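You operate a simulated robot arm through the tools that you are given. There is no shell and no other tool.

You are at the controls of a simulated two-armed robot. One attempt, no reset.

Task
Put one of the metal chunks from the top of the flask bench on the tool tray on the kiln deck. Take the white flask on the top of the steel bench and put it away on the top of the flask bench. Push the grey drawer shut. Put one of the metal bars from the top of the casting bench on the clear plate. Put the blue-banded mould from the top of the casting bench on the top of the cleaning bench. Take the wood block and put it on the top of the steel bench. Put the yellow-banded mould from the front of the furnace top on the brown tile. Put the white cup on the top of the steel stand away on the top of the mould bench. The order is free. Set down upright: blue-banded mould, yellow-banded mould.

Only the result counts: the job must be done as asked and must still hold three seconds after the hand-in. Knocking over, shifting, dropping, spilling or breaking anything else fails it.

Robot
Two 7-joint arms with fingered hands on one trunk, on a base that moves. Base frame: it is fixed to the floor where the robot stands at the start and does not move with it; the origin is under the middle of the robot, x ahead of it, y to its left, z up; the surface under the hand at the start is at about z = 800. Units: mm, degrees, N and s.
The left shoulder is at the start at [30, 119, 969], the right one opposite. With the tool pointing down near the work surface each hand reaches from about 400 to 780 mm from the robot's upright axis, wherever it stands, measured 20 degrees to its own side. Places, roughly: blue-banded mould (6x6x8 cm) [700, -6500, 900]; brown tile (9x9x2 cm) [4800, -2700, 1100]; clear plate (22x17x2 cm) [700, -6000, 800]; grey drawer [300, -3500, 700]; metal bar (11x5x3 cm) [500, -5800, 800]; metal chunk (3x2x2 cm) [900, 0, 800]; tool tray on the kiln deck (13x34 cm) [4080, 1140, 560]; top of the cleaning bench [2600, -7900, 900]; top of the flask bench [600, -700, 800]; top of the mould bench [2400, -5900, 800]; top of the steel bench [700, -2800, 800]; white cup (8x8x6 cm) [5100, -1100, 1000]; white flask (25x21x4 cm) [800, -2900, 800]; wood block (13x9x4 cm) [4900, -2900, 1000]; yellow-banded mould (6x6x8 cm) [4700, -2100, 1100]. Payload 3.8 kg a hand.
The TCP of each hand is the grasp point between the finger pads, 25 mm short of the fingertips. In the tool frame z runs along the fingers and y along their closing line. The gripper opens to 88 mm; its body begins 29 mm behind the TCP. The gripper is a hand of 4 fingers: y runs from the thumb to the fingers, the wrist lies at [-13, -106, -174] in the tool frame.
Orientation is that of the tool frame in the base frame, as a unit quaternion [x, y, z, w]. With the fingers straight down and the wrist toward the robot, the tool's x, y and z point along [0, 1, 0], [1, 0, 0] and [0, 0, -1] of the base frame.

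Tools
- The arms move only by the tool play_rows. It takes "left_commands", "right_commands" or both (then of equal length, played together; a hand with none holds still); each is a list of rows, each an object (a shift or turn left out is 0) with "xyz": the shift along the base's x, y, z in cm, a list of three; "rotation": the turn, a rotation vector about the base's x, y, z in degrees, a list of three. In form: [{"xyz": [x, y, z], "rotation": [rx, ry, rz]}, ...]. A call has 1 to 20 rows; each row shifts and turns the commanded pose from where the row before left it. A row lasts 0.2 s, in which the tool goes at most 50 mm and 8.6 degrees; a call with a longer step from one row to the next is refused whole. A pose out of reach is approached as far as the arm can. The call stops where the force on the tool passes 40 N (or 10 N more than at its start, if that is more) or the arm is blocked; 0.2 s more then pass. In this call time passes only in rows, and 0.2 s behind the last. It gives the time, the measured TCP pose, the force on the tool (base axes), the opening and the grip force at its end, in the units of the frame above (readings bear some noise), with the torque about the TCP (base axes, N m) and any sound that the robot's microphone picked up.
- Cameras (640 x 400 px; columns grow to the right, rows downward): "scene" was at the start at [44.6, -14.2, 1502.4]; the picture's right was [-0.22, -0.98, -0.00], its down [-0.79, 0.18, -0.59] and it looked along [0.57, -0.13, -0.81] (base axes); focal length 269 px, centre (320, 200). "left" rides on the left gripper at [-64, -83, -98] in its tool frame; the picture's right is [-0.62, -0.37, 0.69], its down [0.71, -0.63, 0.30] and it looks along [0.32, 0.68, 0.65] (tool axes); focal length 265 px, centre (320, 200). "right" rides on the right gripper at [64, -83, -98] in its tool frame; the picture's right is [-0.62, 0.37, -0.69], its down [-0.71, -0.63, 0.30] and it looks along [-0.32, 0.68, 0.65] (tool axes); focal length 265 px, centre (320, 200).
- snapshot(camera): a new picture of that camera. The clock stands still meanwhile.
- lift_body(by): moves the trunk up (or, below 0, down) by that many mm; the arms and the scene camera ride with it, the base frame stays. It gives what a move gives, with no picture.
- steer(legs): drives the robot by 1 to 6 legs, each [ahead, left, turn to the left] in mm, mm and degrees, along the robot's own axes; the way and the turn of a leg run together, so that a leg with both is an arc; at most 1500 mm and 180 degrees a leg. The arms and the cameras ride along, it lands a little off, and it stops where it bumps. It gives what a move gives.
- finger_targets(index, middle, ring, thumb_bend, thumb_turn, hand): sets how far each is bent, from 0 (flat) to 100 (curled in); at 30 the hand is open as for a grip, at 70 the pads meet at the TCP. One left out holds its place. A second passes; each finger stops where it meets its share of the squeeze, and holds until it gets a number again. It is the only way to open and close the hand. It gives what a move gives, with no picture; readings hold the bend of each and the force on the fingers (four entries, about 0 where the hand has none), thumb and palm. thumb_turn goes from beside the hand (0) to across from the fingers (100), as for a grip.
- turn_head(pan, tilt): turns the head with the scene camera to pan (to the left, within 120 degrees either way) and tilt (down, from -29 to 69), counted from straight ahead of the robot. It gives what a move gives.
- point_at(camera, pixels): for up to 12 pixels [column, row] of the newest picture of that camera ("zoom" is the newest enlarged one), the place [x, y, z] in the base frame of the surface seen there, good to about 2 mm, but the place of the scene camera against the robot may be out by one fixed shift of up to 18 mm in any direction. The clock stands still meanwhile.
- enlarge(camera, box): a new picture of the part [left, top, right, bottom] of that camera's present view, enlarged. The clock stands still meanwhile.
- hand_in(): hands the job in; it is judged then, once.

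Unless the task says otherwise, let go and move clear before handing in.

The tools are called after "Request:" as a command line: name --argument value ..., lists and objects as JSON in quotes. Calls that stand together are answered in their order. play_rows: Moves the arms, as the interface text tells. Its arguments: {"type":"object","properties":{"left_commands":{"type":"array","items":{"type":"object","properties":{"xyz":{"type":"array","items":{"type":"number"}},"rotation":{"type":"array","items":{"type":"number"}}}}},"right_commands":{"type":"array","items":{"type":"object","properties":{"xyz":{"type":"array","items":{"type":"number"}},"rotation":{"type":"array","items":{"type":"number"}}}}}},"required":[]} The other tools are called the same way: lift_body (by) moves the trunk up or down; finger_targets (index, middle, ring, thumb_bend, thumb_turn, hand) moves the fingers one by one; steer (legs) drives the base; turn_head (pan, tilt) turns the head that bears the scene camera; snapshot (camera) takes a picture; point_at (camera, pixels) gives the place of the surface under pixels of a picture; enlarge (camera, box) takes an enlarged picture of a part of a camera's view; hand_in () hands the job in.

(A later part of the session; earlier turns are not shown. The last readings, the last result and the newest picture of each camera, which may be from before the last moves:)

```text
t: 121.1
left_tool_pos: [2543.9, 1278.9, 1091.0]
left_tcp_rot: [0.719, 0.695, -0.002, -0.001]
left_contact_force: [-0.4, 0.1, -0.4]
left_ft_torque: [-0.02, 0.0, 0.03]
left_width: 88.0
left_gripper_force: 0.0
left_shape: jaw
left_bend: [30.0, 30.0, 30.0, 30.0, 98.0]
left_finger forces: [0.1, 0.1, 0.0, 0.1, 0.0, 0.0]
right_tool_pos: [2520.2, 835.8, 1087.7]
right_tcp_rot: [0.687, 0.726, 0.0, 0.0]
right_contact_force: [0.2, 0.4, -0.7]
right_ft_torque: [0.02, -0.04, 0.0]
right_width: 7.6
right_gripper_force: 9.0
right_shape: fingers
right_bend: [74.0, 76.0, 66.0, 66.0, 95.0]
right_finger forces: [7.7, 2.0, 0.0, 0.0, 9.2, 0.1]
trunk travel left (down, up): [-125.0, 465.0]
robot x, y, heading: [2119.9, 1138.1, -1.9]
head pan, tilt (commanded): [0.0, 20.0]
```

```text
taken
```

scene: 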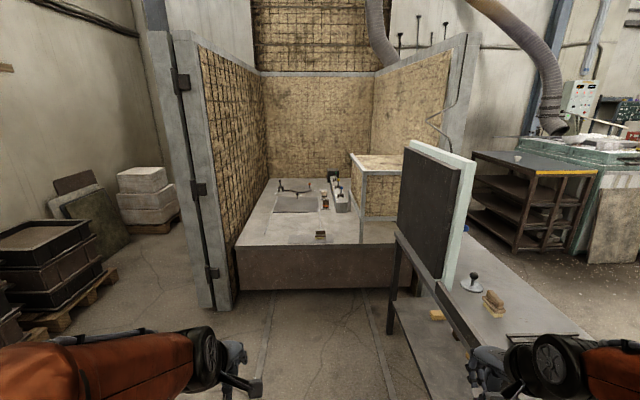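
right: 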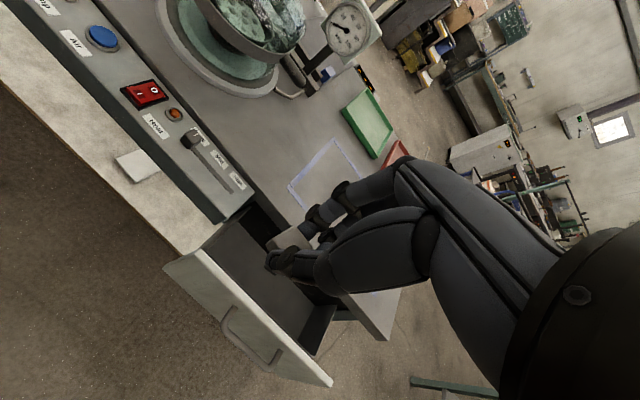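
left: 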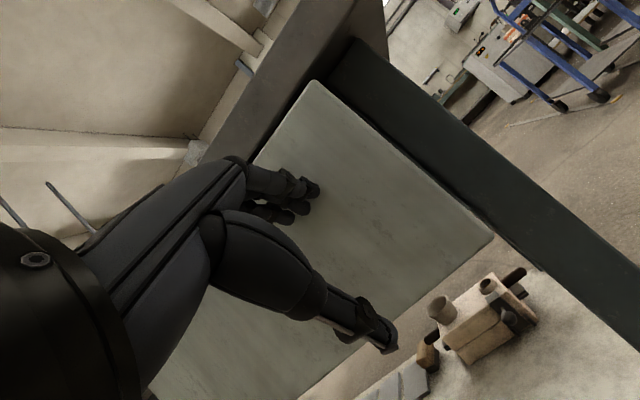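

The kiln deck is ahead with some items at (340,195) and (320,235). I'll zoom and measure.

Request:
enlarge --camera "scene" --box '[230, 150, 420, 290]'

Request:
point_at --camera "zoom" --pixels '[[370, 180], [300, 285], [225, 190], [350, 90], [50, 320], [500, 315], [430, 120], [440, 250], [260, 400], [150, 250], [410, 200], [380, 260]]'

```text
2.86 times, centred on (325, 220) of scene
```

zoom: 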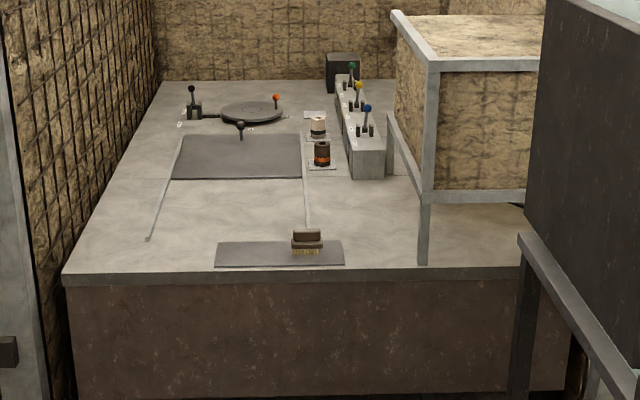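

```text
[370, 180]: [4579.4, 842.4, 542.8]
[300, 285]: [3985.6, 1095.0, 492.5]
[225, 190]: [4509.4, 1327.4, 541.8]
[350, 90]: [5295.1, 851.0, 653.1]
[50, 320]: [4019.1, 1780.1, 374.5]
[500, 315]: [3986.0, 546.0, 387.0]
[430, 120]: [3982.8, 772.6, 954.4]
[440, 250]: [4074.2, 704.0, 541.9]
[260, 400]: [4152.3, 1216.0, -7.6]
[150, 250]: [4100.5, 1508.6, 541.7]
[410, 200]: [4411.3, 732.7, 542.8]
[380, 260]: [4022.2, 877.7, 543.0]
```

The tool tray is the thin dark plate with a brush on it at zoom (280,253); its left part is free. I'll check the door leaf on the left and measure the tray.

Request:
point_at --camera "zoom" --pixels '[[222, 262], [228, 245], [340, 260], [335, 244], [255, 253], [280, 253], [306, 240], [292, 255], [240, 256]]'

Request:
point_at --camera "scene" --pixels '[[215, 300], [228, 285], [200, 300], [190, 50], [232, 250], [265, 300], [420, 290]]'

```text
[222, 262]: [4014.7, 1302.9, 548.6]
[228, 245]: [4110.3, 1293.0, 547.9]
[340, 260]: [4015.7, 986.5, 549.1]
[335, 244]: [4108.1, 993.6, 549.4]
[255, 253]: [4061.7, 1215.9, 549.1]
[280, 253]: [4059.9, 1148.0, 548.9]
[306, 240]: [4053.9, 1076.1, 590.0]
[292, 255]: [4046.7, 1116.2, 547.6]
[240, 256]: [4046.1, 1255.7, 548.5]
```

```text
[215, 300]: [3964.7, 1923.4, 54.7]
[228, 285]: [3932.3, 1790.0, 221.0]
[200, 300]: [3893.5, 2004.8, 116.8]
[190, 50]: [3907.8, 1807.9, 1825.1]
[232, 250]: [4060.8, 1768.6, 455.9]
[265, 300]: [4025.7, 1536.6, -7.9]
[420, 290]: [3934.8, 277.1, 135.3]
```

Tray surface is at about z≈558 (after offset), y 967–1297, x 4019–4124. I'll drive to about (3500,1300) facing the kiln.

Request:
steer --legs '[[0, 0, 1.9], [1370, 160, 0]]'

Request:
lift_body --by -100

Request:
turn_head --pan -10 --tilt 50

Request:
snapshot --camera "scene"

Request:
snapshot --camera "right"

```text
t: 128.3
left_tool_pos: [3894.5, 1456.9, 1090.9]
left_tcp_rot: [0.707, 0.708, -0.002, -0.002]
left_contact_force: [0.1, -0.6, 0.1]
left_ft_torque: [-0.02, 0.0, 0.02]
left_width: 88.2
left_gripper_force: 0.0
left_shape: jaw
left_bend: [30.0, 30.0, 30.0, 30.0, 98.0]
left_finger forces: [0.0, 0.1, 0.1, 0.0, 0.0, 0.0]
right_tool_pos: [3887.6, 1012.6, 1089.1]
right_tcp_rot: [0.675, 0.738, 0.0, 0.001]
right_contact_force: [-0.2, 0.1, -0.7]
right_ft_torque: [-0.01, -0.01, -0.03]
right_width: 7.5
right_gripper_force: 9.4
right_shape: fingers
right_bend: [74.0, 76.0, 66.0, 66.0, 95.0]
right_finger forces: [7.8, 1.9, 0.0, 0.0, 9.2, 0.1]
trunk travel left (down, up): [-125.0, 465.0]
robot x, y, heading: [3475.0, 1300.6, 0.2]
head pan, tilt (commanded): [0.0, 20.0]
```

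```text
t: 129.6
left_tool_pos: [3895.1, 1456.9, 991.1]
left_tcp_rot: [0.706, 0.708, -0.002, -0.002]
left_contact_force: [-0.4, 0.3, -0.5]
left_ft_torque: [-0.01, -0.03, -0.01]
left_width: 87.9
left_gripper_force: 0.1
left_shape: jaw
left_bend: [30.0, 30.0, 30.0, 30.0, 98.0]
left_finger forces: [0.0, 0.1, 0.0, 0.0, 0.0, 0.1]
right_tool_pos: [3888.2, 1012.7, 989.5]
right_tcp_rot: [0.674, 0.739, 0.0, -0.001]
right_contact_force: [-1.9, 0.0, -1.0]
right_ft_torque: [-0.01, 0.0, 0.02]
right_width: 7.2
right_gripper_force: 9.4
right_shape: fingers
right_bend: [74.0, 76.0, 66.0, 66.0, 95.0]
right_finger forces: [7.7, 2.0, 0.0, 0.0, 9.2, 0.0]
trunk travel left (down, up): [-25.0, 565.0]
robot x, y, heading: [3476.2, 1298.1, 0.2]
head pan, tilt (commanded): [0.0, 20.0]
```

```text
t: 130.6
left_tool_pos: [3894.3, 1456.4, 990.9]
left_tcp_rot: [0.706, 0.708, -0.003, -0.001]
left_contact_force: [0.5, -0.5, -0.2]
left_ft_torque: [0.02, 0.01, -0.03]
left_width: 87.8
left_gripper_force: 0.1
left_shape: jaw
left_bend: [30.0, 30.0, 30.0, 30.0, 98.0]
left_finger forces: [0.0, 0.0, 0.0, 0.0, 0.0, 0.0]
right_tool_pos: [3886.7, 1013.4, 988.4]
right_tcp_rot: [0.675, 0.738, 0.0, 0.001]
right_contact_force: [0.3, 0.4, -0.8]
right_ft_torque: [0.01, 0.0, -0.01]
right_width: 7.5
right_gripper_force: 9.1
right_shape: fingers
right_bend: [74.0, 76.0, 66.0, 66.0, 95.0]
right_finger forces: [7.6, 2.0, 0.0, 0.0, 9.3, 0.0]
trunk travel left (down, up): [-25.0, 565.0]
robot x, y, heading: [3479.8, 1296.1, 0.2]
head pan, tilt (commanded): [-10.0, 50.0]
```

```text
taken
```

scene: 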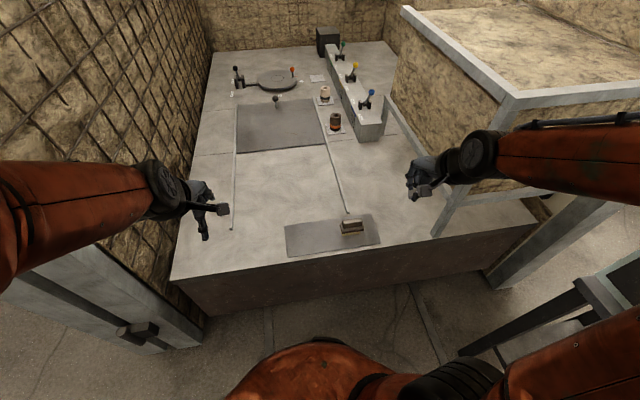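

```text
taken
```

right: 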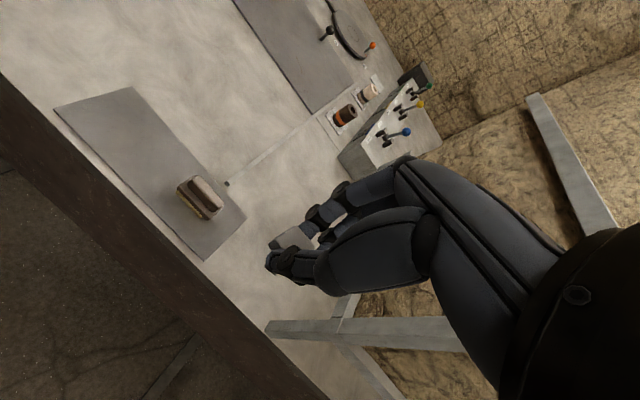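

The right camera sees the tray: corners (55,108),(135,88),(245,218),(205,260), brush at (200,197). I'll measure with this accurate camera.

Request:
point_at --camera "right" --pixels '[[62, 110], [133, 92], [240, 217], [205, 255], [120, 135], [145, 155], [180, 185], [160, 125], [100, 200], [270, 240]]'

```text
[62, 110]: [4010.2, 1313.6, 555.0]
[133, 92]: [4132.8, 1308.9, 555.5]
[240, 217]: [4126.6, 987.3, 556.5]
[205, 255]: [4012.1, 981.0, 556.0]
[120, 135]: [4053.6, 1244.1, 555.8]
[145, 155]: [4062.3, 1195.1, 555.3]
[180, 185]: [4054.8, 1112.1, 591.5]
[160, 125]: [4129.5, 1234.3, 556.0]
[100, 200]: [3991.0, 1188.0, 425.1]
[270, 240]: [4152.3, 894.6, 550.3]
```

The tray spans x 4008–4134, y 980–1315 at z≈556, so I'll bring the chunk over [4072,1220] and descend to z≈620 first.

Request:
play_rows --right_commands '[{"xyz": [3.1, 3.45, -2]}, {"xyz": [3.1, 3.45, -2]}, {"xyz": [3.1, 3.45, -2]}, {"xyz": [3.1, 3.45, -2]}, {"xyz": [3.1, 3.45, -2]}, {"xyz": [3.0, 3.45, -2]}, {"xyz": [0, 0, -5]}, {"xyz": [0, 0, -5]}, {"xyz": [0, 0, -5]}, {"xyz": [0, 0, -5]}, {"xyz": [0, 0, -4]}]'

Request:
snapshot --camera "right"

Request:
snapshot --camera "scene"

```text
refused: row 1 steps farther than a row can; nothing moved
```

```text
taken
```

right: 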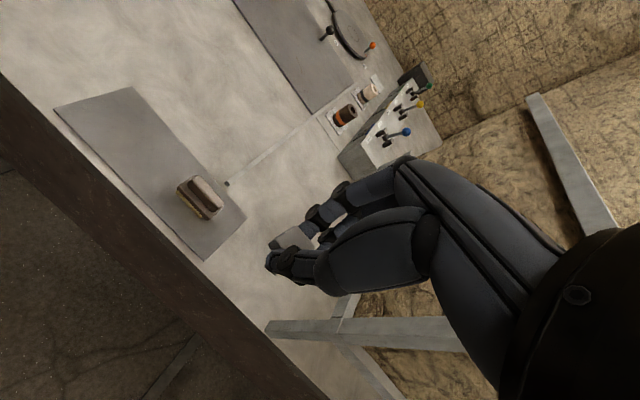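

```text
taken
```

scene: 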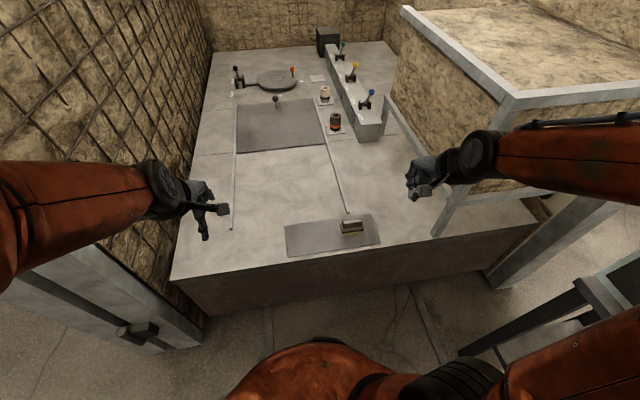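

The rows were slightly over 50 mm, so nothing moved. I'll use smaller steps.

Request:
play_rows --right_commands '[{"xyz": [2.64, 2.95, -2]}, {"xyz": [2.64, 2.95, -2]}, {"xyz": [2.64, 2.95, -2]}, {"xyz": [2.64, 2.95, -2]}, {"xyz": [2.64, 2.95, -2]}, {"xyz": [2.64, 2.95, -2]}, {"xyz": [2.64, 2.95, -2]}, {"xyz": [0, 0, -4.5]}, {"xyz": [0, 0, -4.5]}, {"xyz": [0, 0, -4.5]}, {"xyz": [0, 0, -4.5]}, {"xyz": [0, 0, -4.5]}]'

Request:
snapshot --camera "right"

Request:
snapshot --camera "scene"

```text
t: 133.2
left_tool_pos: [3894.8, 1456.5, 991.1]
left_tcp_rot: [0.706, 0.708, -0.002, -0.002]
left_contact_force: [-0.3, 0.0, 0.7]
left_ft_torque: [0.01, 0.01, 0.02]
left_width: 87.6
left_gripper_force: 0.0
left_shape: jaw
left_bend: [30.0, 30.0, 30.0, 30.0, 98.0]
left_finger forces: [0.0, 0.1, 0.0, 0.0, 0.0, 0.0]
right_tool_pos: [4070.4, 1219.7, 622.8]
right_tcp_rot: [0.675, 0.738, 0.0, 0.0]
right_contact_force: [-0.1, -0.1, -0.2]
right_ft_torque: [0.0, -0.02, 0.01]
right_width: 7.4
right_gripper_force: 9.3
right_shape: fingers
right_bend: [74.0, 76.0, 66.0, 66.0, 95.0]
right_finger forces: [7.8, 1.8, 0.1, 0.0, 9.2, 0.1]
trunk travel left (down, up): [-25.0, 565.0]
robot x, y, heading: [3480.8, 1299.9, 0.2]
head pan, tilt (commanded): [-10.0, 50.0]
```

```text
taken
```

right: 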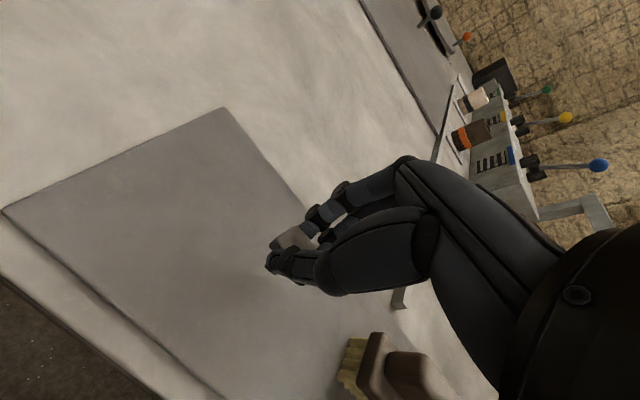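

```text
taken
```

scene: 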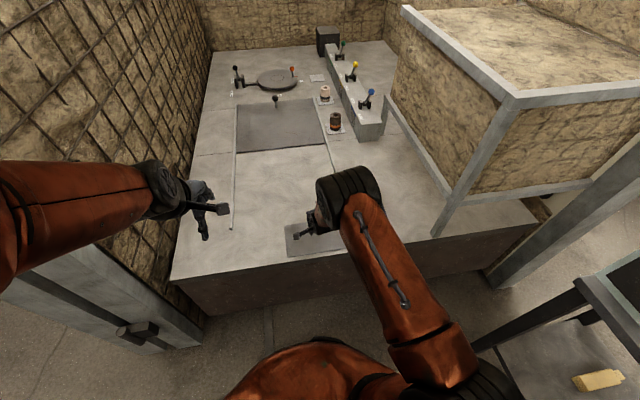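

The chunk hangs over the free part of the tray with the brush clear at (390,375). I'll lower slowly to contact.

Request:
play_rows --right_commands '[{"xyz": [0, 0, -1.5]}, {"xyz": [0, 0, -1]}, {"xyz": [0, 0, -0.5]}, {"xyz": [0, 0, -0.2]}, {"xyz": [0, 0, -0.2]}]'

Request:
enlarge --camera "right" --box '[200, 170, 400, 300]'

```text
t: 134.4
left_tool_pos: [3894.7, 1456.0, 991.5]
left_tcp_rot: [0.706, 0.708, -0.003, -0.001]
left_contact_force: [-0.2, -0.6, -0.4]
left_ft_torque: [-0.01, 0.02, 0.01]
left_width: 87.8
left_gripper_force: 0.0
left_shape: jaw
left_bend: [30.0, 30.0, 30.0, 30.0, 98.0]
left_finger forces: [0.0, 0.0, 0.1, 0.0, 0.0, 0.1]
right_tool_pos: [4071.5, 1219.9, 589.5]
right_tcp_rot: [0.674, 0.739, 0.0, 0.0]
right_contact_force: [0.7, 0.3, -0.8]
right_ft_torque: [-0.03, 0.04, 0.01]
right_width: 7.4
right_gripper_force: 9.3
right_shape: fingers
right_bend: [74.0, 76.0, 66.0, 66.0, 95.0]
right_finger forces: [7.7, 1.8, 0.1, 0.0, 9.3, 0.1]
trunk travel left (down, up): [-25.0, 565.0]
robot x, y, heading: [3476.1, 1300.8, 0.1]
head pan, tilt (commanded): [-10.0, 50.0]
```

```text
3.08 times, centred on (300, 235) of right
```

zoom: 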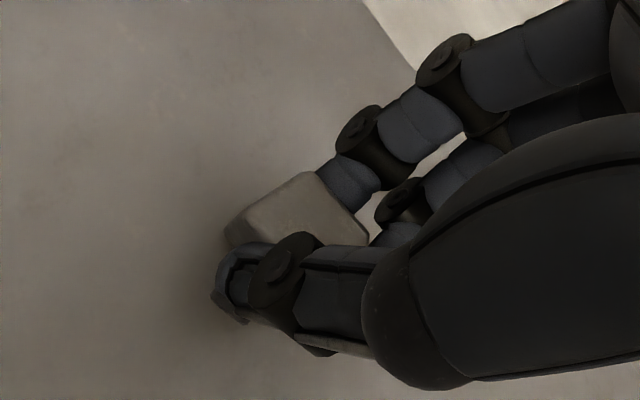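

No contact yet at z 589.5. I'll continue in 1.5 mm steps.

Request:
play_rows --right_commands '[{"xyz": [0, 0, -0.15]}, {"xyz": [0, 0, -0.15]}, {"xyz": [0, 0, -0.15]}]'

```text
t: 135.2
left_tool_pos: [3894.3, 1456.8, 992.9]
left_tcp_rot: [0.707, 0.708, -0.003, -0.001]
left_contact_force: [-0.2, -0.3, 0.6]
left_ft_torque: [0.01, -0.01, -0.02]
left_width: 87.8
left_gripper_force: 0.0
left_shape: jaw
left_bend: [30.0, 30.0, 30.0, 30.0, 98.0]
left_finger forces: [0.0, 0.0, 0.0, 0.0, 0.1, 0.0]
right_tool_pos: [4072.1, 1220.5, 584.9]
right_tcp_rot: [0.674, 0.738, 0.0, 0.0]
right_contact_force: [-0.9, 0.3, 0.4]
right_ft_torque: [-0.03, 0.02, -0.03]
right_width: 7.2
right_gripper_force: 9.3
right_shape: fingers
right_bend: [74.0, 76.0, 66.0, 66.0, 95.0]
right_finger forces: [7.9, 2.1, 0.0, 0.0, 9.3, 0.0]
trunk travel left (down, up): [-25.0, 565.0]
robot x, y, heading: [3475.2, 1300.9, 0.4]
head pan, tilt (commanded): [-10.0, 50.0]
```

Request:
play_rows --right_commands '[{"xyz": [0, 0, -0.15]}, {"xyz": [0, 0, -0.15]}]'

Request:
snapshot --camera "right"

Request:
point_at --camera "right" --pixels '[[255, 240], [240, 250], [285, 237], [250, 260]]'

```text
t: 135.8
left_tool_pos: [3895.0, 1457.4, 990.7]
left_tcp_rot: [0.706, 0.708, -0.003, -0.002]
left_contact_force: [-0.1, -0.2, -1.4]
left_ft_torque: [0.01, -0.03, 0.02]
left_width: 88.2
left_gripper_force: 0.1
left_shape: jaw
left_bend: [30.0, 30.0, 30.0, 30.0, 98.0]
left_finger forces: [0.0, 0.0, 0.0, 0.1, 0.0, 0.1]
right_tool_pos: [4071.6, 1219.9, 583.5]
right_tcp_rot: [0.674, 0.739, 0.0, 0.0]
right_contact_force: [1.0, -1.2, 5.4]
right_ft_torque: [0.03, 0.05, 0.05]
right_width: 7.4
right_gripper_force: 12.4
right_shape: fingers
right_bend: [74.0, 76.0, 66.0, 66.0, 95.0]
right_finger forces: [9.4, 3.4, 0.0, 0.0, 12.3, 0.0]
trunk travel left (down, up): [-25.0, 565.0]
robot x, y, heading: [3478.0, 1301.9, 0.4]
head pan, tilt (commanded): [-10.0, 50.0]
```

```text
taken
```

right: 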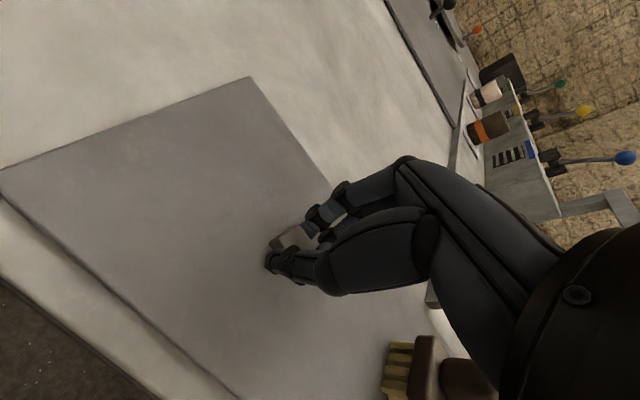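

```text
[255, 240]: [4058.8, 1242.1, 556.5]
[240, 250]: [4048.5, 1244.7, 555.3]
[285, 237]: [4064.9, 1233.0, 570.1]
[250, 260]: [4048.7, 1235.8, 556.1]
```

The chunk has touched the tray (5.4 N up). I'll open the hand and back straight up.

Request:
finger_targets --hand "right" --index 50 --middle 50 --ring 50 --thumb_bend 48

Request:
snapshot --camera "right"

```text
t: 136.8
left_tool_pos: [3892.7, 1457.8, 992.5]
left_tcp_rot: [0.706, 0.708, -0.002, -0.001]
left_contact_force: [0.8, 0.7, 0.7]
left_ft_torque: [0.0, 0.02, 0.01]
left_width: 88.2
left_gripper_force: 0.1
left_shape: jaw
left_bend: [30.0, 30.0, 30.0, 30.0, 98.0]
left_finger forces: [0.1, 0.1, 0.0, 0.1, 0.1, 0.0]
right_tool_pos: [4072.2, 1219.7, 583.7]
right_tcp_rot: [0.674, 0.738, 0.001, 0.001]
right_contact_force: [-2.6, 1.6, 17.1]
right_ft_torque: [0.14, -0.32, 0.08]
right_width: 41.0
right_gripper_force: 8.5
right_shape: fingers
right_bend: [53.0, 53.0, 50.0, 48.0, 97.0]
right_finger forces: [9.4, 6.7, 0.0, 0.0, 0.1, 0.0]
trunk travel left (down, up): [-25.0, 565.0]
robot x, y, heading: [3477.2, 1299.8, 0.1]
head pan, tilt (commanded): [-10.0, 50.0]
```

```text
taken
```

right: 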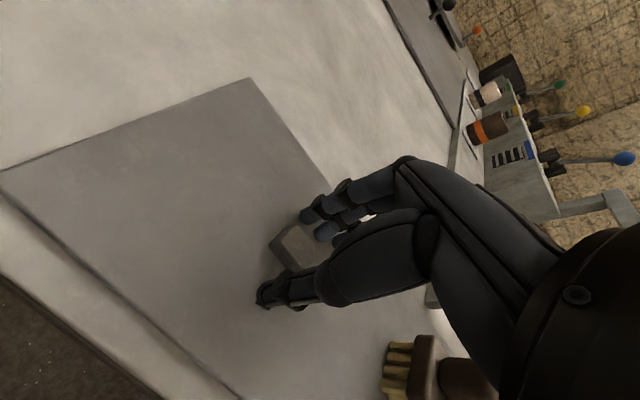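

The chunk is free at (297,245) and the fingertips press lightly on the tray; I'll lift straight up.

Request:
play_rows --right_commands '[{"xyz": [0, 0, 0.5]}, {"xyz": [0, 0, 1]}, {"xyz": [0, 0, 2.5]}, {"xyz": [0, 0, 4]}, {"xyz": [0, 0, 4.5]}, {"xyz": [0, 0, 4.5]}, {"xyz": [0, 0, 4.5]}]'

Request:
snapshot --camera "right"

Request:
point_at --camera "right" --pixels '[[62, 110], [225, 225], [190, 265], [180, 265]]'

```text
t: 138.4
left_tool_pos: [3894.0, 1456.1, 990.7]
left_tcp_rot: [0.706, 0.708, -0.002, -0.001]
left_contact_force: [0.2, -0.7, 1.0]
left_ft_torque: [0.0, 0.01, 0.01]
left_width: 87.6
left_gripper_force: 0.0
left_shape: jaw
left_bend: [30.0, 30.0, 30.0, 30.0, 98.0]
left_finger forces: [0.0, 0.0, 0.1, 0.0, 0.0, 0.0]
right_tool_pos: [4072.4, 1220.2, 800.0]
right_tcp_rot: [0.675, 0.738, 0.0, -0.001]
right_contact_force: [0.5, 1.1, -0.2]
right_ft_torque: [-0.01, 0.02, 0.03]
right_width: 43.4
right_gripper_force: 0.1
right_shape: fingers
right_bend: [50.0, 50.0, 50.0, 48.0, 97.0]
right_finger forces: [0.1, 0.0, 0.1, 0.0, 0.0, 0.0]
trunk travel left (down, up): [-25.0, 565.0]
robot x, y, heading: [3475.7, 1299.4, 0.1]
head pan, tilt (commanded): [-10.0, 50.0]
```

```text
taken
```

right: 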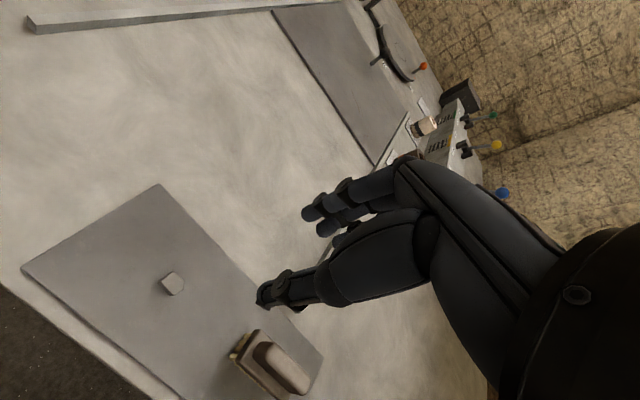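

```text
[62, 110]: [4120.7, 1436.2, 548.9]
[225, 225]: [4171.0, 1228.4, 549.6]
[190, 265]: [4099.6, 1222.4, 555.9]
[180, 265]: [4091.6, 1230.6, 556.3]
```

The chunk rests on the tool tray (172,283). Now I'll raise the trunk, tuck the right hand and back out of the kiln area.

Request:
lift_body --by 100

Request:
play_rows --right_commands '[{"xyz": [-2.5, -2.9, 2.3]}, {"xyz": [-2.5, -2.9, 2.3]}, {"xyz": [-2.5, -2.9, 2.3]}, {"xyz": [-2.5, -2.9, 2.3]}, {"xyz": [-2.5, -2.9, 2.3]}, {"xyz": [-2.5, -2.9, 2.3]}, {"xyz": [-2.5, -2.9, 2.3]}, {"xyz": [0, 0, 1], "rotation": [0, 0, -5]}]'

Request:
finger_targets --hand "right" --index 30 --middle 30 --ring 30 --thumb_bend 30

Request:
steer --legs '[[-1370, 0, 0]]'

Request:
turn_head --pan -60 --tilt 20

Request:
snapshot --camera "scene"

```text
t: 139.7
left_tool_pos: [3894.6, 1456.6, 1090.1]
left_tcp_rot: [0.706, 0.708, -0.003, -0.001]
left_contact_force: [0.1, -0.2, -0.6]
left_ft_torque: [0.01, 0.0, -0.03]
left_width: 88.0
left_gripper_force: 0.0
left_shape: jaw
left_bend: [30.0, 30.0, 30.0, 30.0, 98.0]
left_finger forces: [0.0, 0.1, 0.0, 0.0, 0.0, 0.1]
right_tool_pos: [4072.2, 1219.3, 899.2]
right_tcp_rot: [0.674, 0.738, 0.001, 0.0]
right_contact_force: [-0.4, 0.4, -0.6]
right_ft_torque: [-0.01, -0.03, -0.02]
right_width: 43.5
right_gripper_force: 0.1
right_shape: fingers
right_bend: [50.0, 50.0, 50.0, 48.0, 97.0]
right_finger forces: [0.0, 0.0, 0.1, 0.0, 0.1, 0.1]
trunk travel left (down, up): [-125.0, 465.0]
robot x, y, heading: [3478.6, 1301.1, 0.1]
head pan, tilt (commanded): [-10.0, 50.0]
```

```text
t: 141.5
left_tool_pos: [3894.6, 1457.5, 1091.1]
left_tcp_rot: [0.707, 0.707, -0.003, -0.001]
left_contact_force: [-0.2, -0.1, 0.3]
left_ft_torque: [-0.02, 0.02, -0.03]
left_width: 88.0
left_gripper_force: 0.0
left_shape: jaw
left_bend: [30.0, 30.0, 30.0, 30.0, 98.0]
left_finger forces: [0.0, 0.0, 0.0, 0.0, 0.0, 0.0]
right_tool_pos: [3897.4, 1017.0, 1071.2]
right_tcp_rot: [0.706, 0.708, -0.001, 0.0]
right_contact_force: [0.5, -0.4, -0.8]
right_ft_torque: [0.0, -0.01, -0.02]
right_width: 43.5
right_gripper_force: 0.1
right_shape: fingers
right_bend: [50.0, 50.0, 50.0, 48.0, 97.0]
right_finger forces: [0.0, 0.0, 0.1, 0.1, 0.1, 0.1]
trunk travel left (down, up): [-125.0, 465.0]
robot x, y, heading: [3479.5, 1299.9, 0.1]
head pan, tilt (commanded): [-10.0, 50.0]
```

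```text
t: 142.5
left_tool_pos: [3895.5, 1456.4, 1091.0]
left_tcp_rot: [0.706, 0.708, -0.003, -0.002]
left_contact_force: [-0.6, -0.3, 0.7]
left_ft_torque: [0.0, -0.01, 0.01]
left_width: 87.9
left_gripper_force: 0.0
left_shape: jaw
left_bend: [30.0, 30.0, 30.0, 30.0, 98.0]
left_finger forces: [0.0, 0.1, 0.0, 0.1, 0.1, 0.0]
right_tool_pos: [3897.7, 1016.4, 1069.8]
right_tcp_rot: [0.706, 0.708, 0.0, -0.001]
right_contact_force: [-0.3, 0.8, -0.4]
right_ft_torque: [0.0, -0.02, -0.01]
right_width: 84.5
right_gripper_force: 0.1
right_shape: fingers
right_bend: [30.0, 30.0, 30.0, 30.0, 97.0]
right_finger forces: [0.1, 0.1, 0.0, 0.1, 0.0, 0.0]
trunk travel left (down, up): [-125.0, 465.0]
robot x, y, heading: [3476.7, 1298.3, 0.2]
head pan, tilt (commanded): [-10.0, 50.0]
```

```text
t: 149.3
left_tool_pos: [2537.6, 1452.3, 1090.8]
left_tcp_rot: [0.707, 0.707, -0.002, 0.0]
left_contact_force: [0.5, -0.7, 0.7]
left_ft_torque: [0.01, -0.01, 0.03]
left_width: 88.1
left_gripper_force: 0.0
left_shape: jaw
left_bend: [30.0, 30.0, 30.0, 30.0, 98.0]
left_finger forces: [0.1, 0.1, 0.1, 0.0, 0.0, 0.0]
right_tool_pos: [2539.3, 1010.6, 1069.2]
right_tcp_rot: [0.707, 0.708, 0.0, 0.0]
right_contact_force: [0.3, 0.0, -0.7]
right_ft_torque: [0.01, -0.02, -0.01]
right_width: 84.6
right_gripper_force: 0.0
right_shape: fingers
right_bend: [30.0, 30.0, 30.0, 30.0, 97.0]
right_finger forces: [0.0, 0.1, 0.0, 0.0, 0.0, 0.1]
trunk travel left (down, up): [-125.0, 465.0]
robot x, y, heading: [2120.0, 1296.5, -0.1]
head pan, tilt (commanded): [-10.0, 50.0]
```

```text
t: 150.5
left_tool_pos: [2536.6, 1452.2, 1091.7]
left_tcp_rot: [0.707, 0.708, -0.003, -0.001]
left_contact_force: [-0.4, -0.4, -0.7]
left_ft_torque: [0.04, -0.02, 0.02]
left_width: 87.6
left_gripper_force: 0.2
left_shape: jaw
left_bend: [30.0, 30.0, 30.0, 30.0, 98.0]
left_finger forces: [0.0, 0.0, 0.0, 0.1, 0.1, 0.1]
right_tool_pos: [2540.1, 1012.3, 1070.0]
right_tcp_rot: [0.706, 0.708, 0.0, 0.001]
right_contact_force: [0.5, -0.6, 0.1]
right_ft_torque: [-0.03, 0.01, 0.03]
right_width: 84.3
right_gripper_force: 0.2
right_shape: fingers
right_bend: [30.0, 30.0, 30.0, 30.0, 97.0]
right_finger forces: [0.0, 0.0, 0.1, 0.0, 0.0, 0.0]
trunk travel left (down, up): [-125.0, 465.0]
robot x, y, heading: [2118.5, 1295.3, 0.1]
head pan, tilt (commanded): [-60.0, 20.0]
```

```text
taken
```

scene: 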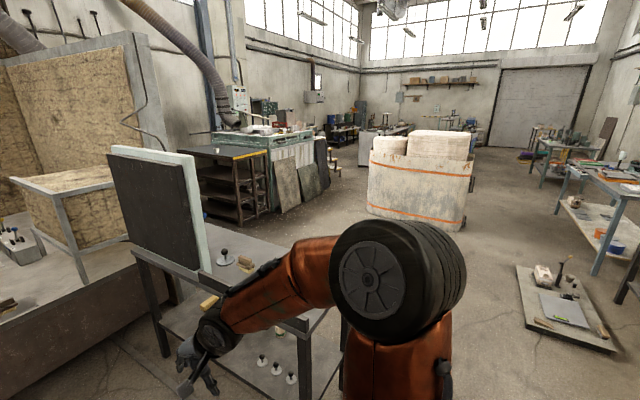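

Path south along x≈2050 is clear past the gauge table. I'll strafe right 2100 mm, then look at the stand and furnace.

Request:
steer --legs '[[-80, -1050, 0], [0, -1050, 0], [1000, 0, 0]]'

Request:
turn_head --pan -15 --tilt 20

Request:
snapshot --camera "scene"

```text
t: 165.7
left_tool_pos: [3466.1, -652.2, 1091.5]
left_tcp_rot: [0.71, 0.704, -0.003, -0.002]
left_contact_force: [-0.8, 0.3, -0.4]
left_ft_torque: [0.0, 0.01, -0.01]
left_width: 88.0
left_gripper_force: 0.1
left_shape: jaw
left_bend: [30.0, 30.0, 30.0, 30.0, 98.0]
left_finger forces: [0.0, 0.1, 0.0, 0.0, 0.0, 0.0]
right_tool_pos: [3465.5, -1092.5, 1069.8]
right_tcp_rot: [0.709, 0.705, 0.0, 0.0]
right_contact_force: [0.4, 0.1, -0.1]
right_ft_torque: [-0.04, 0.01, 0.0]
right_width: 84.5
right_gripper_force: 0.1
right_shape: fingers
right_bend: [30.0, 30.0, 30.0, 30.0, 97.0]
right_finger forces: [0.1, 0.0, 0.0, 0.1, 0.0, 0.0]
trunk travel left (down, up): [-125.0, 465.0]
robot x, y, heading: [3045.2, -803.7, -0.5]
head pan, tilt (commanded): [-60.0, 20.0]
```

```text
t: 166.8
left_tool_pos: [3465.7, -652.7, 1091.8]
left_tcp_rot: [0.71, 0.704, -0.003, -0.002]
left_contact_force: [0.2, -0.9, -0.6]
left_ft_torque: [0.01, -0.03, 0.0]
left_width: 88.0
left_gripper_force: 0.2
left_shape: jaw
left_bend: [30.0, 30.0, 30.0, 30.0, 98.0]
left_finger forces: [0.0, 0.1, 0.0, 0.1, 0.1, 0.0]
right_tool_pos: [3465.1, -1092.3, 1069.8]
right_tcp_rot: [0.71, 0.704, 0.0, 0.0]
right_contact_force: [0.0, -0.7, -0.2]
right_ft_torque: [-0.01, 0.0, -0.01]
right_width: 84.3
right_gripper_force: 0.1
right_shape: fingers
right_bend: [30.0, 30.0, 30.0, 30.0, 97.0]
right_finger forces: [0.1, 0.1, 0.0, 0.0, 0.0, 0.1]
trunk travel left (down, up): [-125.0, 465.0]
robot x, y, heading: [3043.2, -800.0, -0.4]
head pan, tilt (commanded): [-15.0, 20.0]
```

```text
taken
```

scene: 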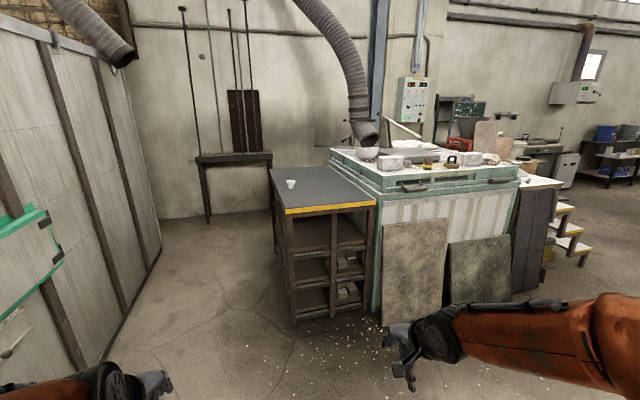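

Request:
enlarge --camera "scene" --box '[260, 110, 560, 300]'

Request:
point_at --camera "zoom" --pixels '[[65, 158], [65, 150], [55, 220], [240, 205], [150, 130], [15, 135], [255, 165], [550, 150], [195, 100], [350, 118], [410, 105], [480, 100]]'

```text
2.11 times, centred on (410, 205) of scene
```

zoom: 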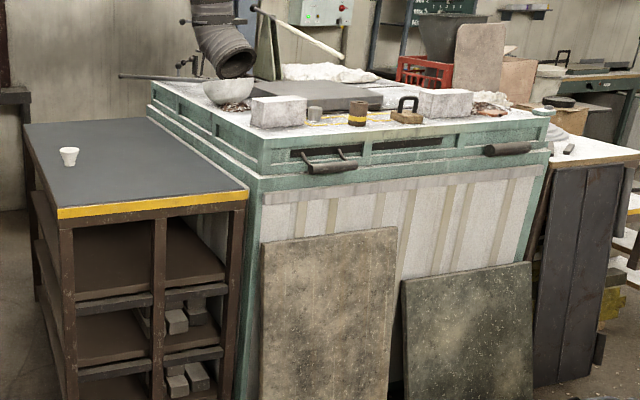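

```text
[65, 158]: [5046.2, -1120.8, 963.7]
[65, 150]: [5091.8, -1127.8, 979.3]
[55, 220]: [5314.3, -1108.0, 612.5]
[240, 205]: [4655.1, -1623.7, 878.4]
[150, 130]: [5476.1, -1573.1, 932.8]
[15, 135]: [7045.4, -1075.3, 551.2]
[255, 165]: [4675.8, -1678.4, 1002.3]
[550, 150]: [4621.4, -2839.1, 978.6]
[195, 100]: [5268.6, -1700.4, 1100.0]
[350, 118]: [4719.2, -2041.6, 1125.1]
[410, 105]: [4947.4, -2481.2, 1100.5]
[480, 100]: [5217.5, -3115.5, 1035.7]
```

The white cup is at about [5060,−1125] near the stand's north edge. I'll approach it from the north side, facing −y.

Request:
steer --legs '[[0, 220, 0.5], [1000, 0, 0], [1010, 0, 0], [0, 0, -90]]'

Request:
turn_head --pan 0 --tilt 50

Request:
snapshot --camera "scene"

Request:
snapshot --camera "left"

Request:
snapshot --camera "right"

```text
t: 182.0
left_tool_pos: [5220.5, -998.7, 1090.3]
left_tcp_rot: [1.0, 0.002, -0.001, -0.002]
left_contact_force: [-0.2, 0.0, 0.3]
left_ft_torque: [0.0, -0.06, -0.01]
left_width: 87.9
left_gripper_force: 0.0
left_shape: jaw
left_bend: [30.0, 30.0, 30.0, 30.0, 98.0]
left_finger forces: [0.1, 0.0, 0.1, 0.0, 0.1, 0.0]
right_tool_pos: [4781.1, -1003.4, 1069.5]
right_tcp_rot: [1.0, 0.002, 0.0, 0.0]
right_contact_force: [0.2, 0.3, -0.2]
right_ft_torque: [0.0, 0.02, 0.02]
right_width: 84.3
right_gripper_force: 0.0
right_shape: fingers
right_bend: [30.0, 30.0, 30.0, 30.0, 97.0]
right_finger forces: [0.0, 0.1, 0.1, 0.1, 0.0, 0.0]
trunk travel left (down, up): [-125.0, 465.0]
robot x, y, heading: [5063.4, -579.5, -89.8]
head pan, tilt (commanded): [-15.0, 20.0]
```

```text
t: 182.9
left_tool_pos: [5222.5, -999.9, 1091.5]
left_tcp_rot: [1.0, 0.001, -0.001, -0.003]
left_contact_force: [-0.1, 0.5, -0.5]
left_ft_torque: [-0.01, 0.0, 0.01]
left_width: 87.9
left_gripper_force: 0.2
left_shape: jaw
left_bend: [30.0, 30.0, 30.0, 30.0, 98.0]
left_finger forces: [0.0, 0.0, 0.0, 0.0, 0.0, 0.0]
right_tool_pos: [4781.7, -1002.9, 1069.2]
right_tcp_rot: [1.0, 0.003, 0.0, 0.0]
right_contact_force: [-0.3, 0.1, 0.3]
right_ft_torque: [0.06, 0.01, -0.03]
right_width: 84.2
right_gripper_force: 0.0
right_shape: fingers
right_bend: [30.0, 30.0, 30.0, 30.0, 97.0]
right_finger forces: [0.0, 0.0, 0.0, 0.0, 0.0, 0.1]
trunk travel left (down, up): [-125.0, 465.0]
robot x, y, heading: [5066.0, -584.4, -89.5]
head pan, tilt (commanded): [0.0, 50.0]
```

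```text
taken
```

scene: 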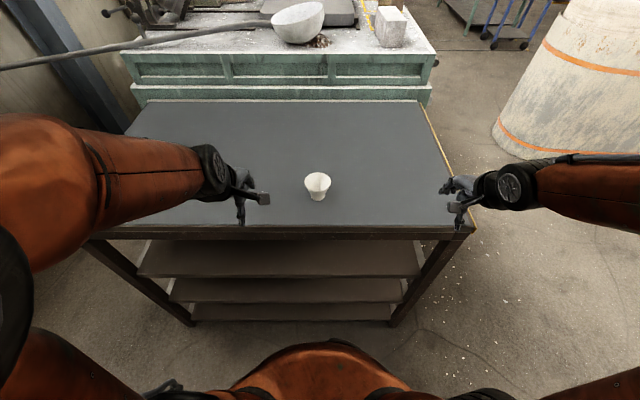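

```text
taken
```

left: 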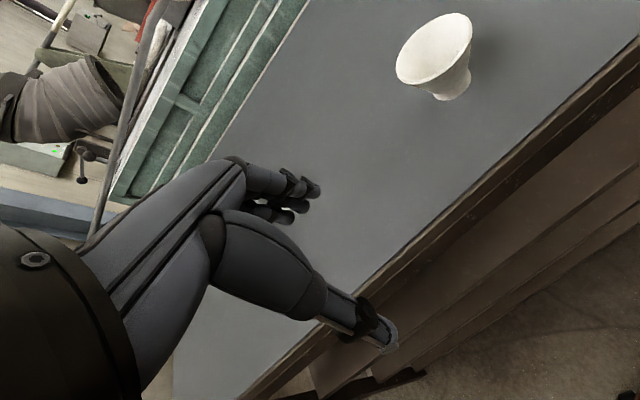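

```text
taken
```

right: 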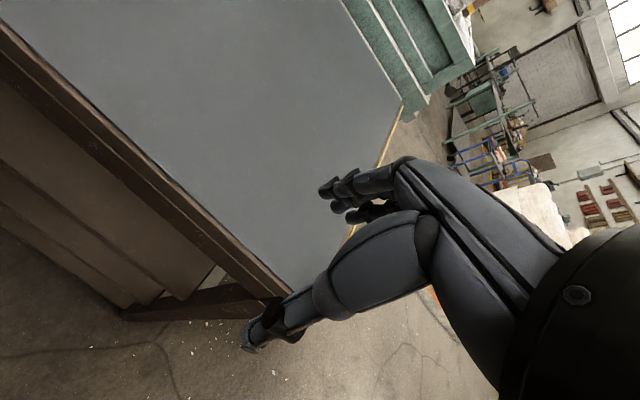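

The white cup sits upright, conical with a foot (left camera 437,55). I'll zoom and measure it.

Request:
enlarge --camera "left" --box '[370, 0, 500, 110]'

Request:
point_at --camera "left" --pixels '[[433, 55], [397, 75], [472, 20], [405, 45], [462, 45], [445, 75], [447, 96], [465, 85], [440, 105], [480, 60], [420, 25]]'

Request:
enlarge --camera "scene" --box '[270, 150, 370, 220]'

Request:
point_at --camera "zoom" --pixels '[[220, 215], [388, 210], [305, 300], [305, 320], [305, 145], [310, 240], [260, 250], [350, 250]]'

```text
3.64 times, centred on (435, 55) of left
```

zoom: 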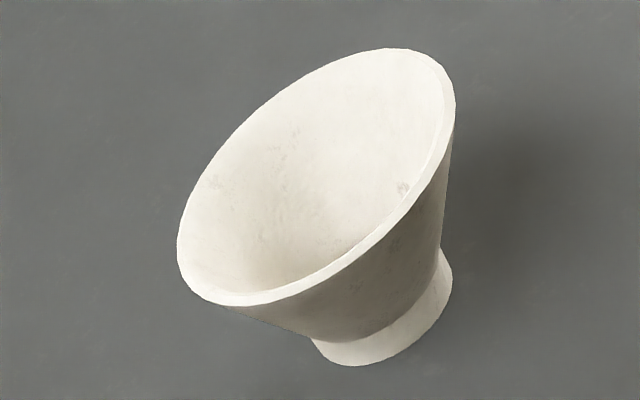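

```text
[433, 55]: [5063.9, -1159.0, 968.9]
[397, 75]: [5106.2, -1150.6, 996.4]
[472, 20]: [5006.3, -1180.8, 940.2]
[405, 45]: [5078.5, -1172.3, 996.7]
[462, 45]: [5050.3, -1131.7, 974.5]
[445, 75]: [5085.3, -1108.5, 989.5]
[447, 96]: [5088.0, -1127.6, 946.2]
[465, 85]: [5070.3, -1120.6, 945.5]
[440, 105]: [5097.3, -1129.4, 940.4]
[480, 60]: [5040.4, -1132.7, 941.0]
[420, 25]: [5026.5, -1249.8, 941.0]
```

```text
5.71 times, centred on (320, 185) of scene
```

zoom: 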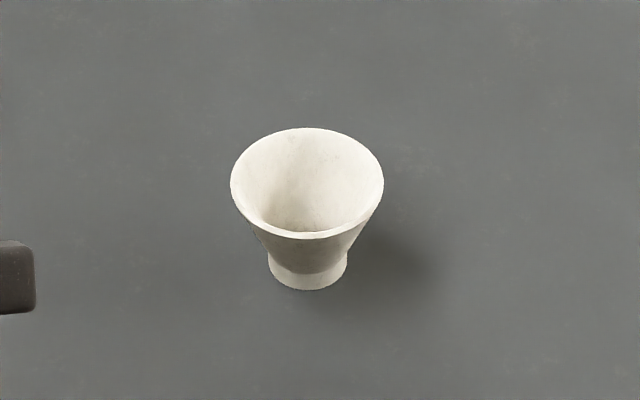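

```text
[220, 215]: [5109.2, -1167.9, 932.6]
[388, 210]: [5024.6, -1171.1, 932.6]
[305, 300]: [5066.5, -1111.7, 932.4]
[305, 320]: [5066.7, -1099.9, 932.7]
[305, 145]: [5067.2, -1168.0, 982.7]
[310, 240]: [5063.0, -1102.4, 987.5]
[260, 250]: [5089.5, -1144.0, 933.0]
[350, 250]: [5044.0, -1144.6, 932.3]
```

The rim is at z≈997 with ~78 mm diameter and a ~40 mm foot on the table at z≈940. I'll take finer rim points to get the centre.

Request:
enlarge --camera "left" --box '[370, 0, 500, 110]'

Request:
point_at --camera "zoom" --pixels '[[450, 100], [183, 255], [225, 298], [390, 53], [350, 245], [420, 175], [260, 120], [330, 350], [420, 320], [449, 280], [370, 360], [300, 285]]'

```text
3.64 times, centred on (435, 55) of left
```

zoom: 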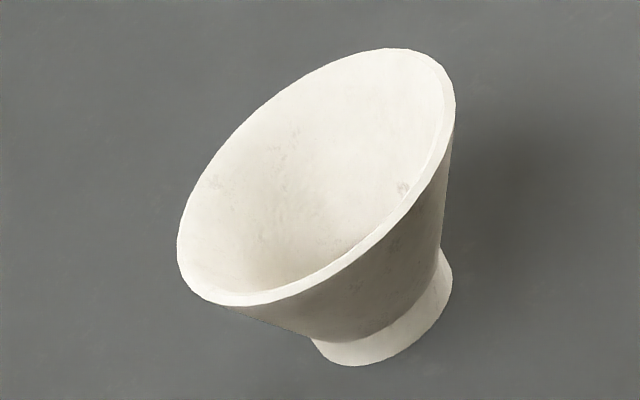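

```text
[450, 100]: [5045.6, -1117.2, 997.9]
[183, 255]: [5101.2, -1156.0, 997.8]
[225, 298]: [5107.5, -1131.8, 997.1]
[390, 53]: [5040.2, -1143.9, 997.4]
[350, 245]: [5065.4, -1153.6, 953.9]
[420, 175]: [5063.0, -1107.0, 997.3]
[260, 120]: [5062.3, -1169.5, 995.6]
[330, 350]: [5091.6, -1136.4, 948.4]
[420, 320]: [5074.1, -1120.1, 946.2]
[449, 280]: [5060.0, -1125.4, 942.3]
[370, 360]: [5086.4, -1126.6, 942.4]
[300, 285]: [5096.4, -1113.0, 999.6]
```

Fit gives cup centre ≈(5074,−1138.5), rim radius ≈35 mm. I'll open the left hand wider and bring it right above the cup.

Request:
finger_targets --hand "left" --index 22 --middle 22 --ring 22 --thumb_bend 22

Request:
play_rows --left_commands '[{"xyz": [-2.96, -2.77, 0]}, {"xyz": [-2.96, -2.77, 0]}, {"xyz": [-2.96, -2.77, 0]}, {"xyz": [-2.96, -2.77, 0]}, {"xyz": [-2.96, -2.77, 0]}, {"xyz": [0, 0, -2]}]'

Request:
snapshot --camera "left"

Request:
point_at --camera "left" --pixels '[[400, 300], [430, 260], [380, 270]]'

```text
t: 183.9
left_tool_pos: [5221.5, -999.2, 1091.9]
left_tcp_rot: [1.0, 0.002, -0.001, -0.003]
left_contact_force: [-0.2, -0.1, 0.2]
left_ft_torque: [-0.02, -0.02, 0.01]
left_width: 99.6
left_gripper_force: 0.0
left_shape: fingers
left_bend: [22.0, 22.0, 22.0, 22.0, 98.0]
left_finger forces: [0.0, 0.0, 0.0, 0.1, 0.1, 0.1]
right_tool_pos: [4781.9, -1003.3, 1069.6]
right_tcp_rot: [1.0, 0.003, 0.0, 0.0]
right_contact_force: [0.1, 0.2, 0.5]
right_ft_torque: [-0.01, 0.03, 0.0]
right_width: 84.4
right_gripper_force: 0.1
right_shape: fingers
right_bend: [30.0, 30.0, 30.0, 30.0, 97.0]
right_finger forces: [0.1, 0.1, 0.0, 0.0, 0.0, 0.0]
trunk travel left (down, up): [-125.0, 465.0]
robot x, y, heading: [5061.9, -581.5, -89.9]
head pan, tilt (commanded): [0.0, 50.0]
```

```text
t: 185.3
left_tool_pos: [5072.8, -1137.7, 1072.1]
left_tcp_rot: [1.0, 0.001, -0.001, -0.003]
left_contact_force: [-0.1, -0.1, -0.1]
left_ft_torque: [-0.02, 0.03, 0.0]
left_width: 99.6
left_gripper_force: 0.0
left_shape: fingers
left_bend: [22.0, 22.0, 22.0, 22.0, 98.0]
left_finger forces: [0.0, 0.0, 0.0, 0.0, 0.0, 0.1]
right_tool_pos: [4781.8, -1003.6, 1071.0]
right_tcp_rot: [1.0, 0.004, 0.0, 0.0]
right_contact_force: [0.3, 0.2, -0.2]
right_ft_torque: [0.03, 0.03, 0.0]
right_width: 84.6
right_gripper_force: 0.0
right_shape: fingers
right_bend: [30.0, 30.0, 30.0, 30.0, 97.0]
right_finger forces: [0.0, 0.0, 0.0, 0.0, 0.1, 0.0]
trunk travel left (down, up): [-125.0, 465.0]
robot x, y, heading: [5064.4, -583.5, -89.7]
head pan, tilt (commanded): [0.0, 50.0]
```

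```text
taken
```

left: 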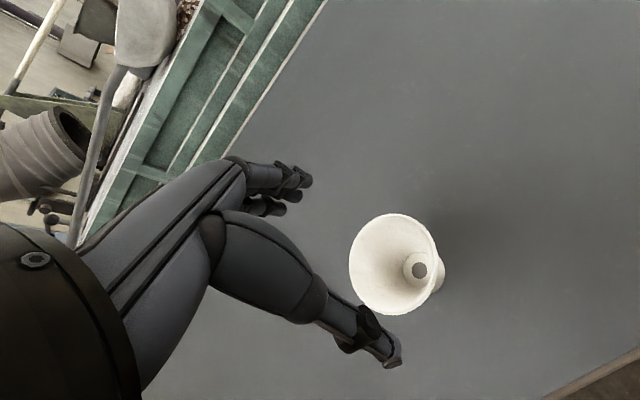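

```text
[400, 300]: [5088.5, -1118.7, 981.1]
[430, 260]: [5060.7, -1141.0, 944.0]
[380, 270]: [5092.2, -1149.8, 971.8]
```

The cup is a conical funnel-like cup; it's in view at (395,265). I'll verify the rim's centre under the TCP.

Request:
point_at --camera "left" --pixels '[[351, 265], [436, 255], [392, 215], [396, 312], [362, 298], [425, 230], [365, 228], [431, 285], [420, 268]]'

```text
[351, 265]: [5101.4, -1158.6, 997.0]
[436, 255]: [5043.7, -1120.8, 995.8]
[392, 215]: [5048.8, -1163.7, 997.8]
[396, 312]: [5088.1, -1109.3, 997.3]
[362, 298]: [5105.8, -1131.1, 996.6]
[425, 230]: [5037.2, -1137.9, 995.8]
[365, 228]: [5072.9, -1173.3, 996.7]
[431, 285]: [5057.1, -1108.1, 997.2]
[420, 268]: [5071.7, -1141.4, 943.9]
```

Rim centre ≈(5071.5,−1139.5), right under the TCP. Descending to z≈973 with small steps at the end.

Request:
play_rows --left_commands '[{"xyz": [-0.1, -0.15, -3]}, {"xyz": [0, 0, -3]}, {"xyz": [0, 0, -2]}, {"xyz": [0, 0, -1]}, {"xyz": [0, 0, -0.7]}]'

Request:
snapshot --camera "left"

```text
t: 186.5
left_tool_pos: [5071.0, -1139.6, 975.0]
left_tcp_rot: [1.0, 0.002, -0.001, -0.001]
left_contact_force: [-0.6, 0.0, 5.1]
left_ft_torque: [-0.02, 0.0, 0.01]
left_width: 101.3
left_gripper_force: 2.2
left_shape: fingers
left_bend: [22.0, 22.0, 22.0, 22.0, 98.0]
left_finger forces: [1.8, 0.1, 0.0, 0.0, 2.4, 0.1]
right_tool_pos: [4780.8, -1002.6, 1069.2]
right_tcp_rot: [1.0, 0.003, -0.001, 0.0]
right_contact_force: [-0.3, 0.1, -0.8]
right_ft_torque: [0.02, 0.0, -0.02]
right_width: 84.6
right_gripper_force: 0.0
right_shape: fingers
right_bend: [30.0, 30.0, 30.0, 30.0, 97.0]
right_finger forces: [0.1, 0.0, 0.1, 0.1, 0.0, 0.0]
trunk travel left (down, up): [-125.0, 465.0]
robot x, y, heading: [5065.5, -580.0, -89.8]
head pan, tilt (commanded): [0.0, 50.0]
```

```text
taken
```

left: 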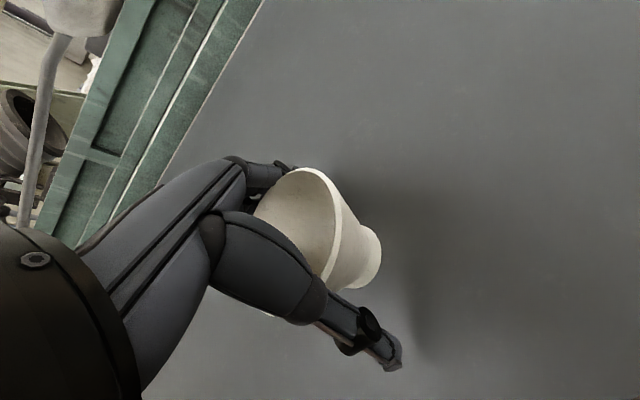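

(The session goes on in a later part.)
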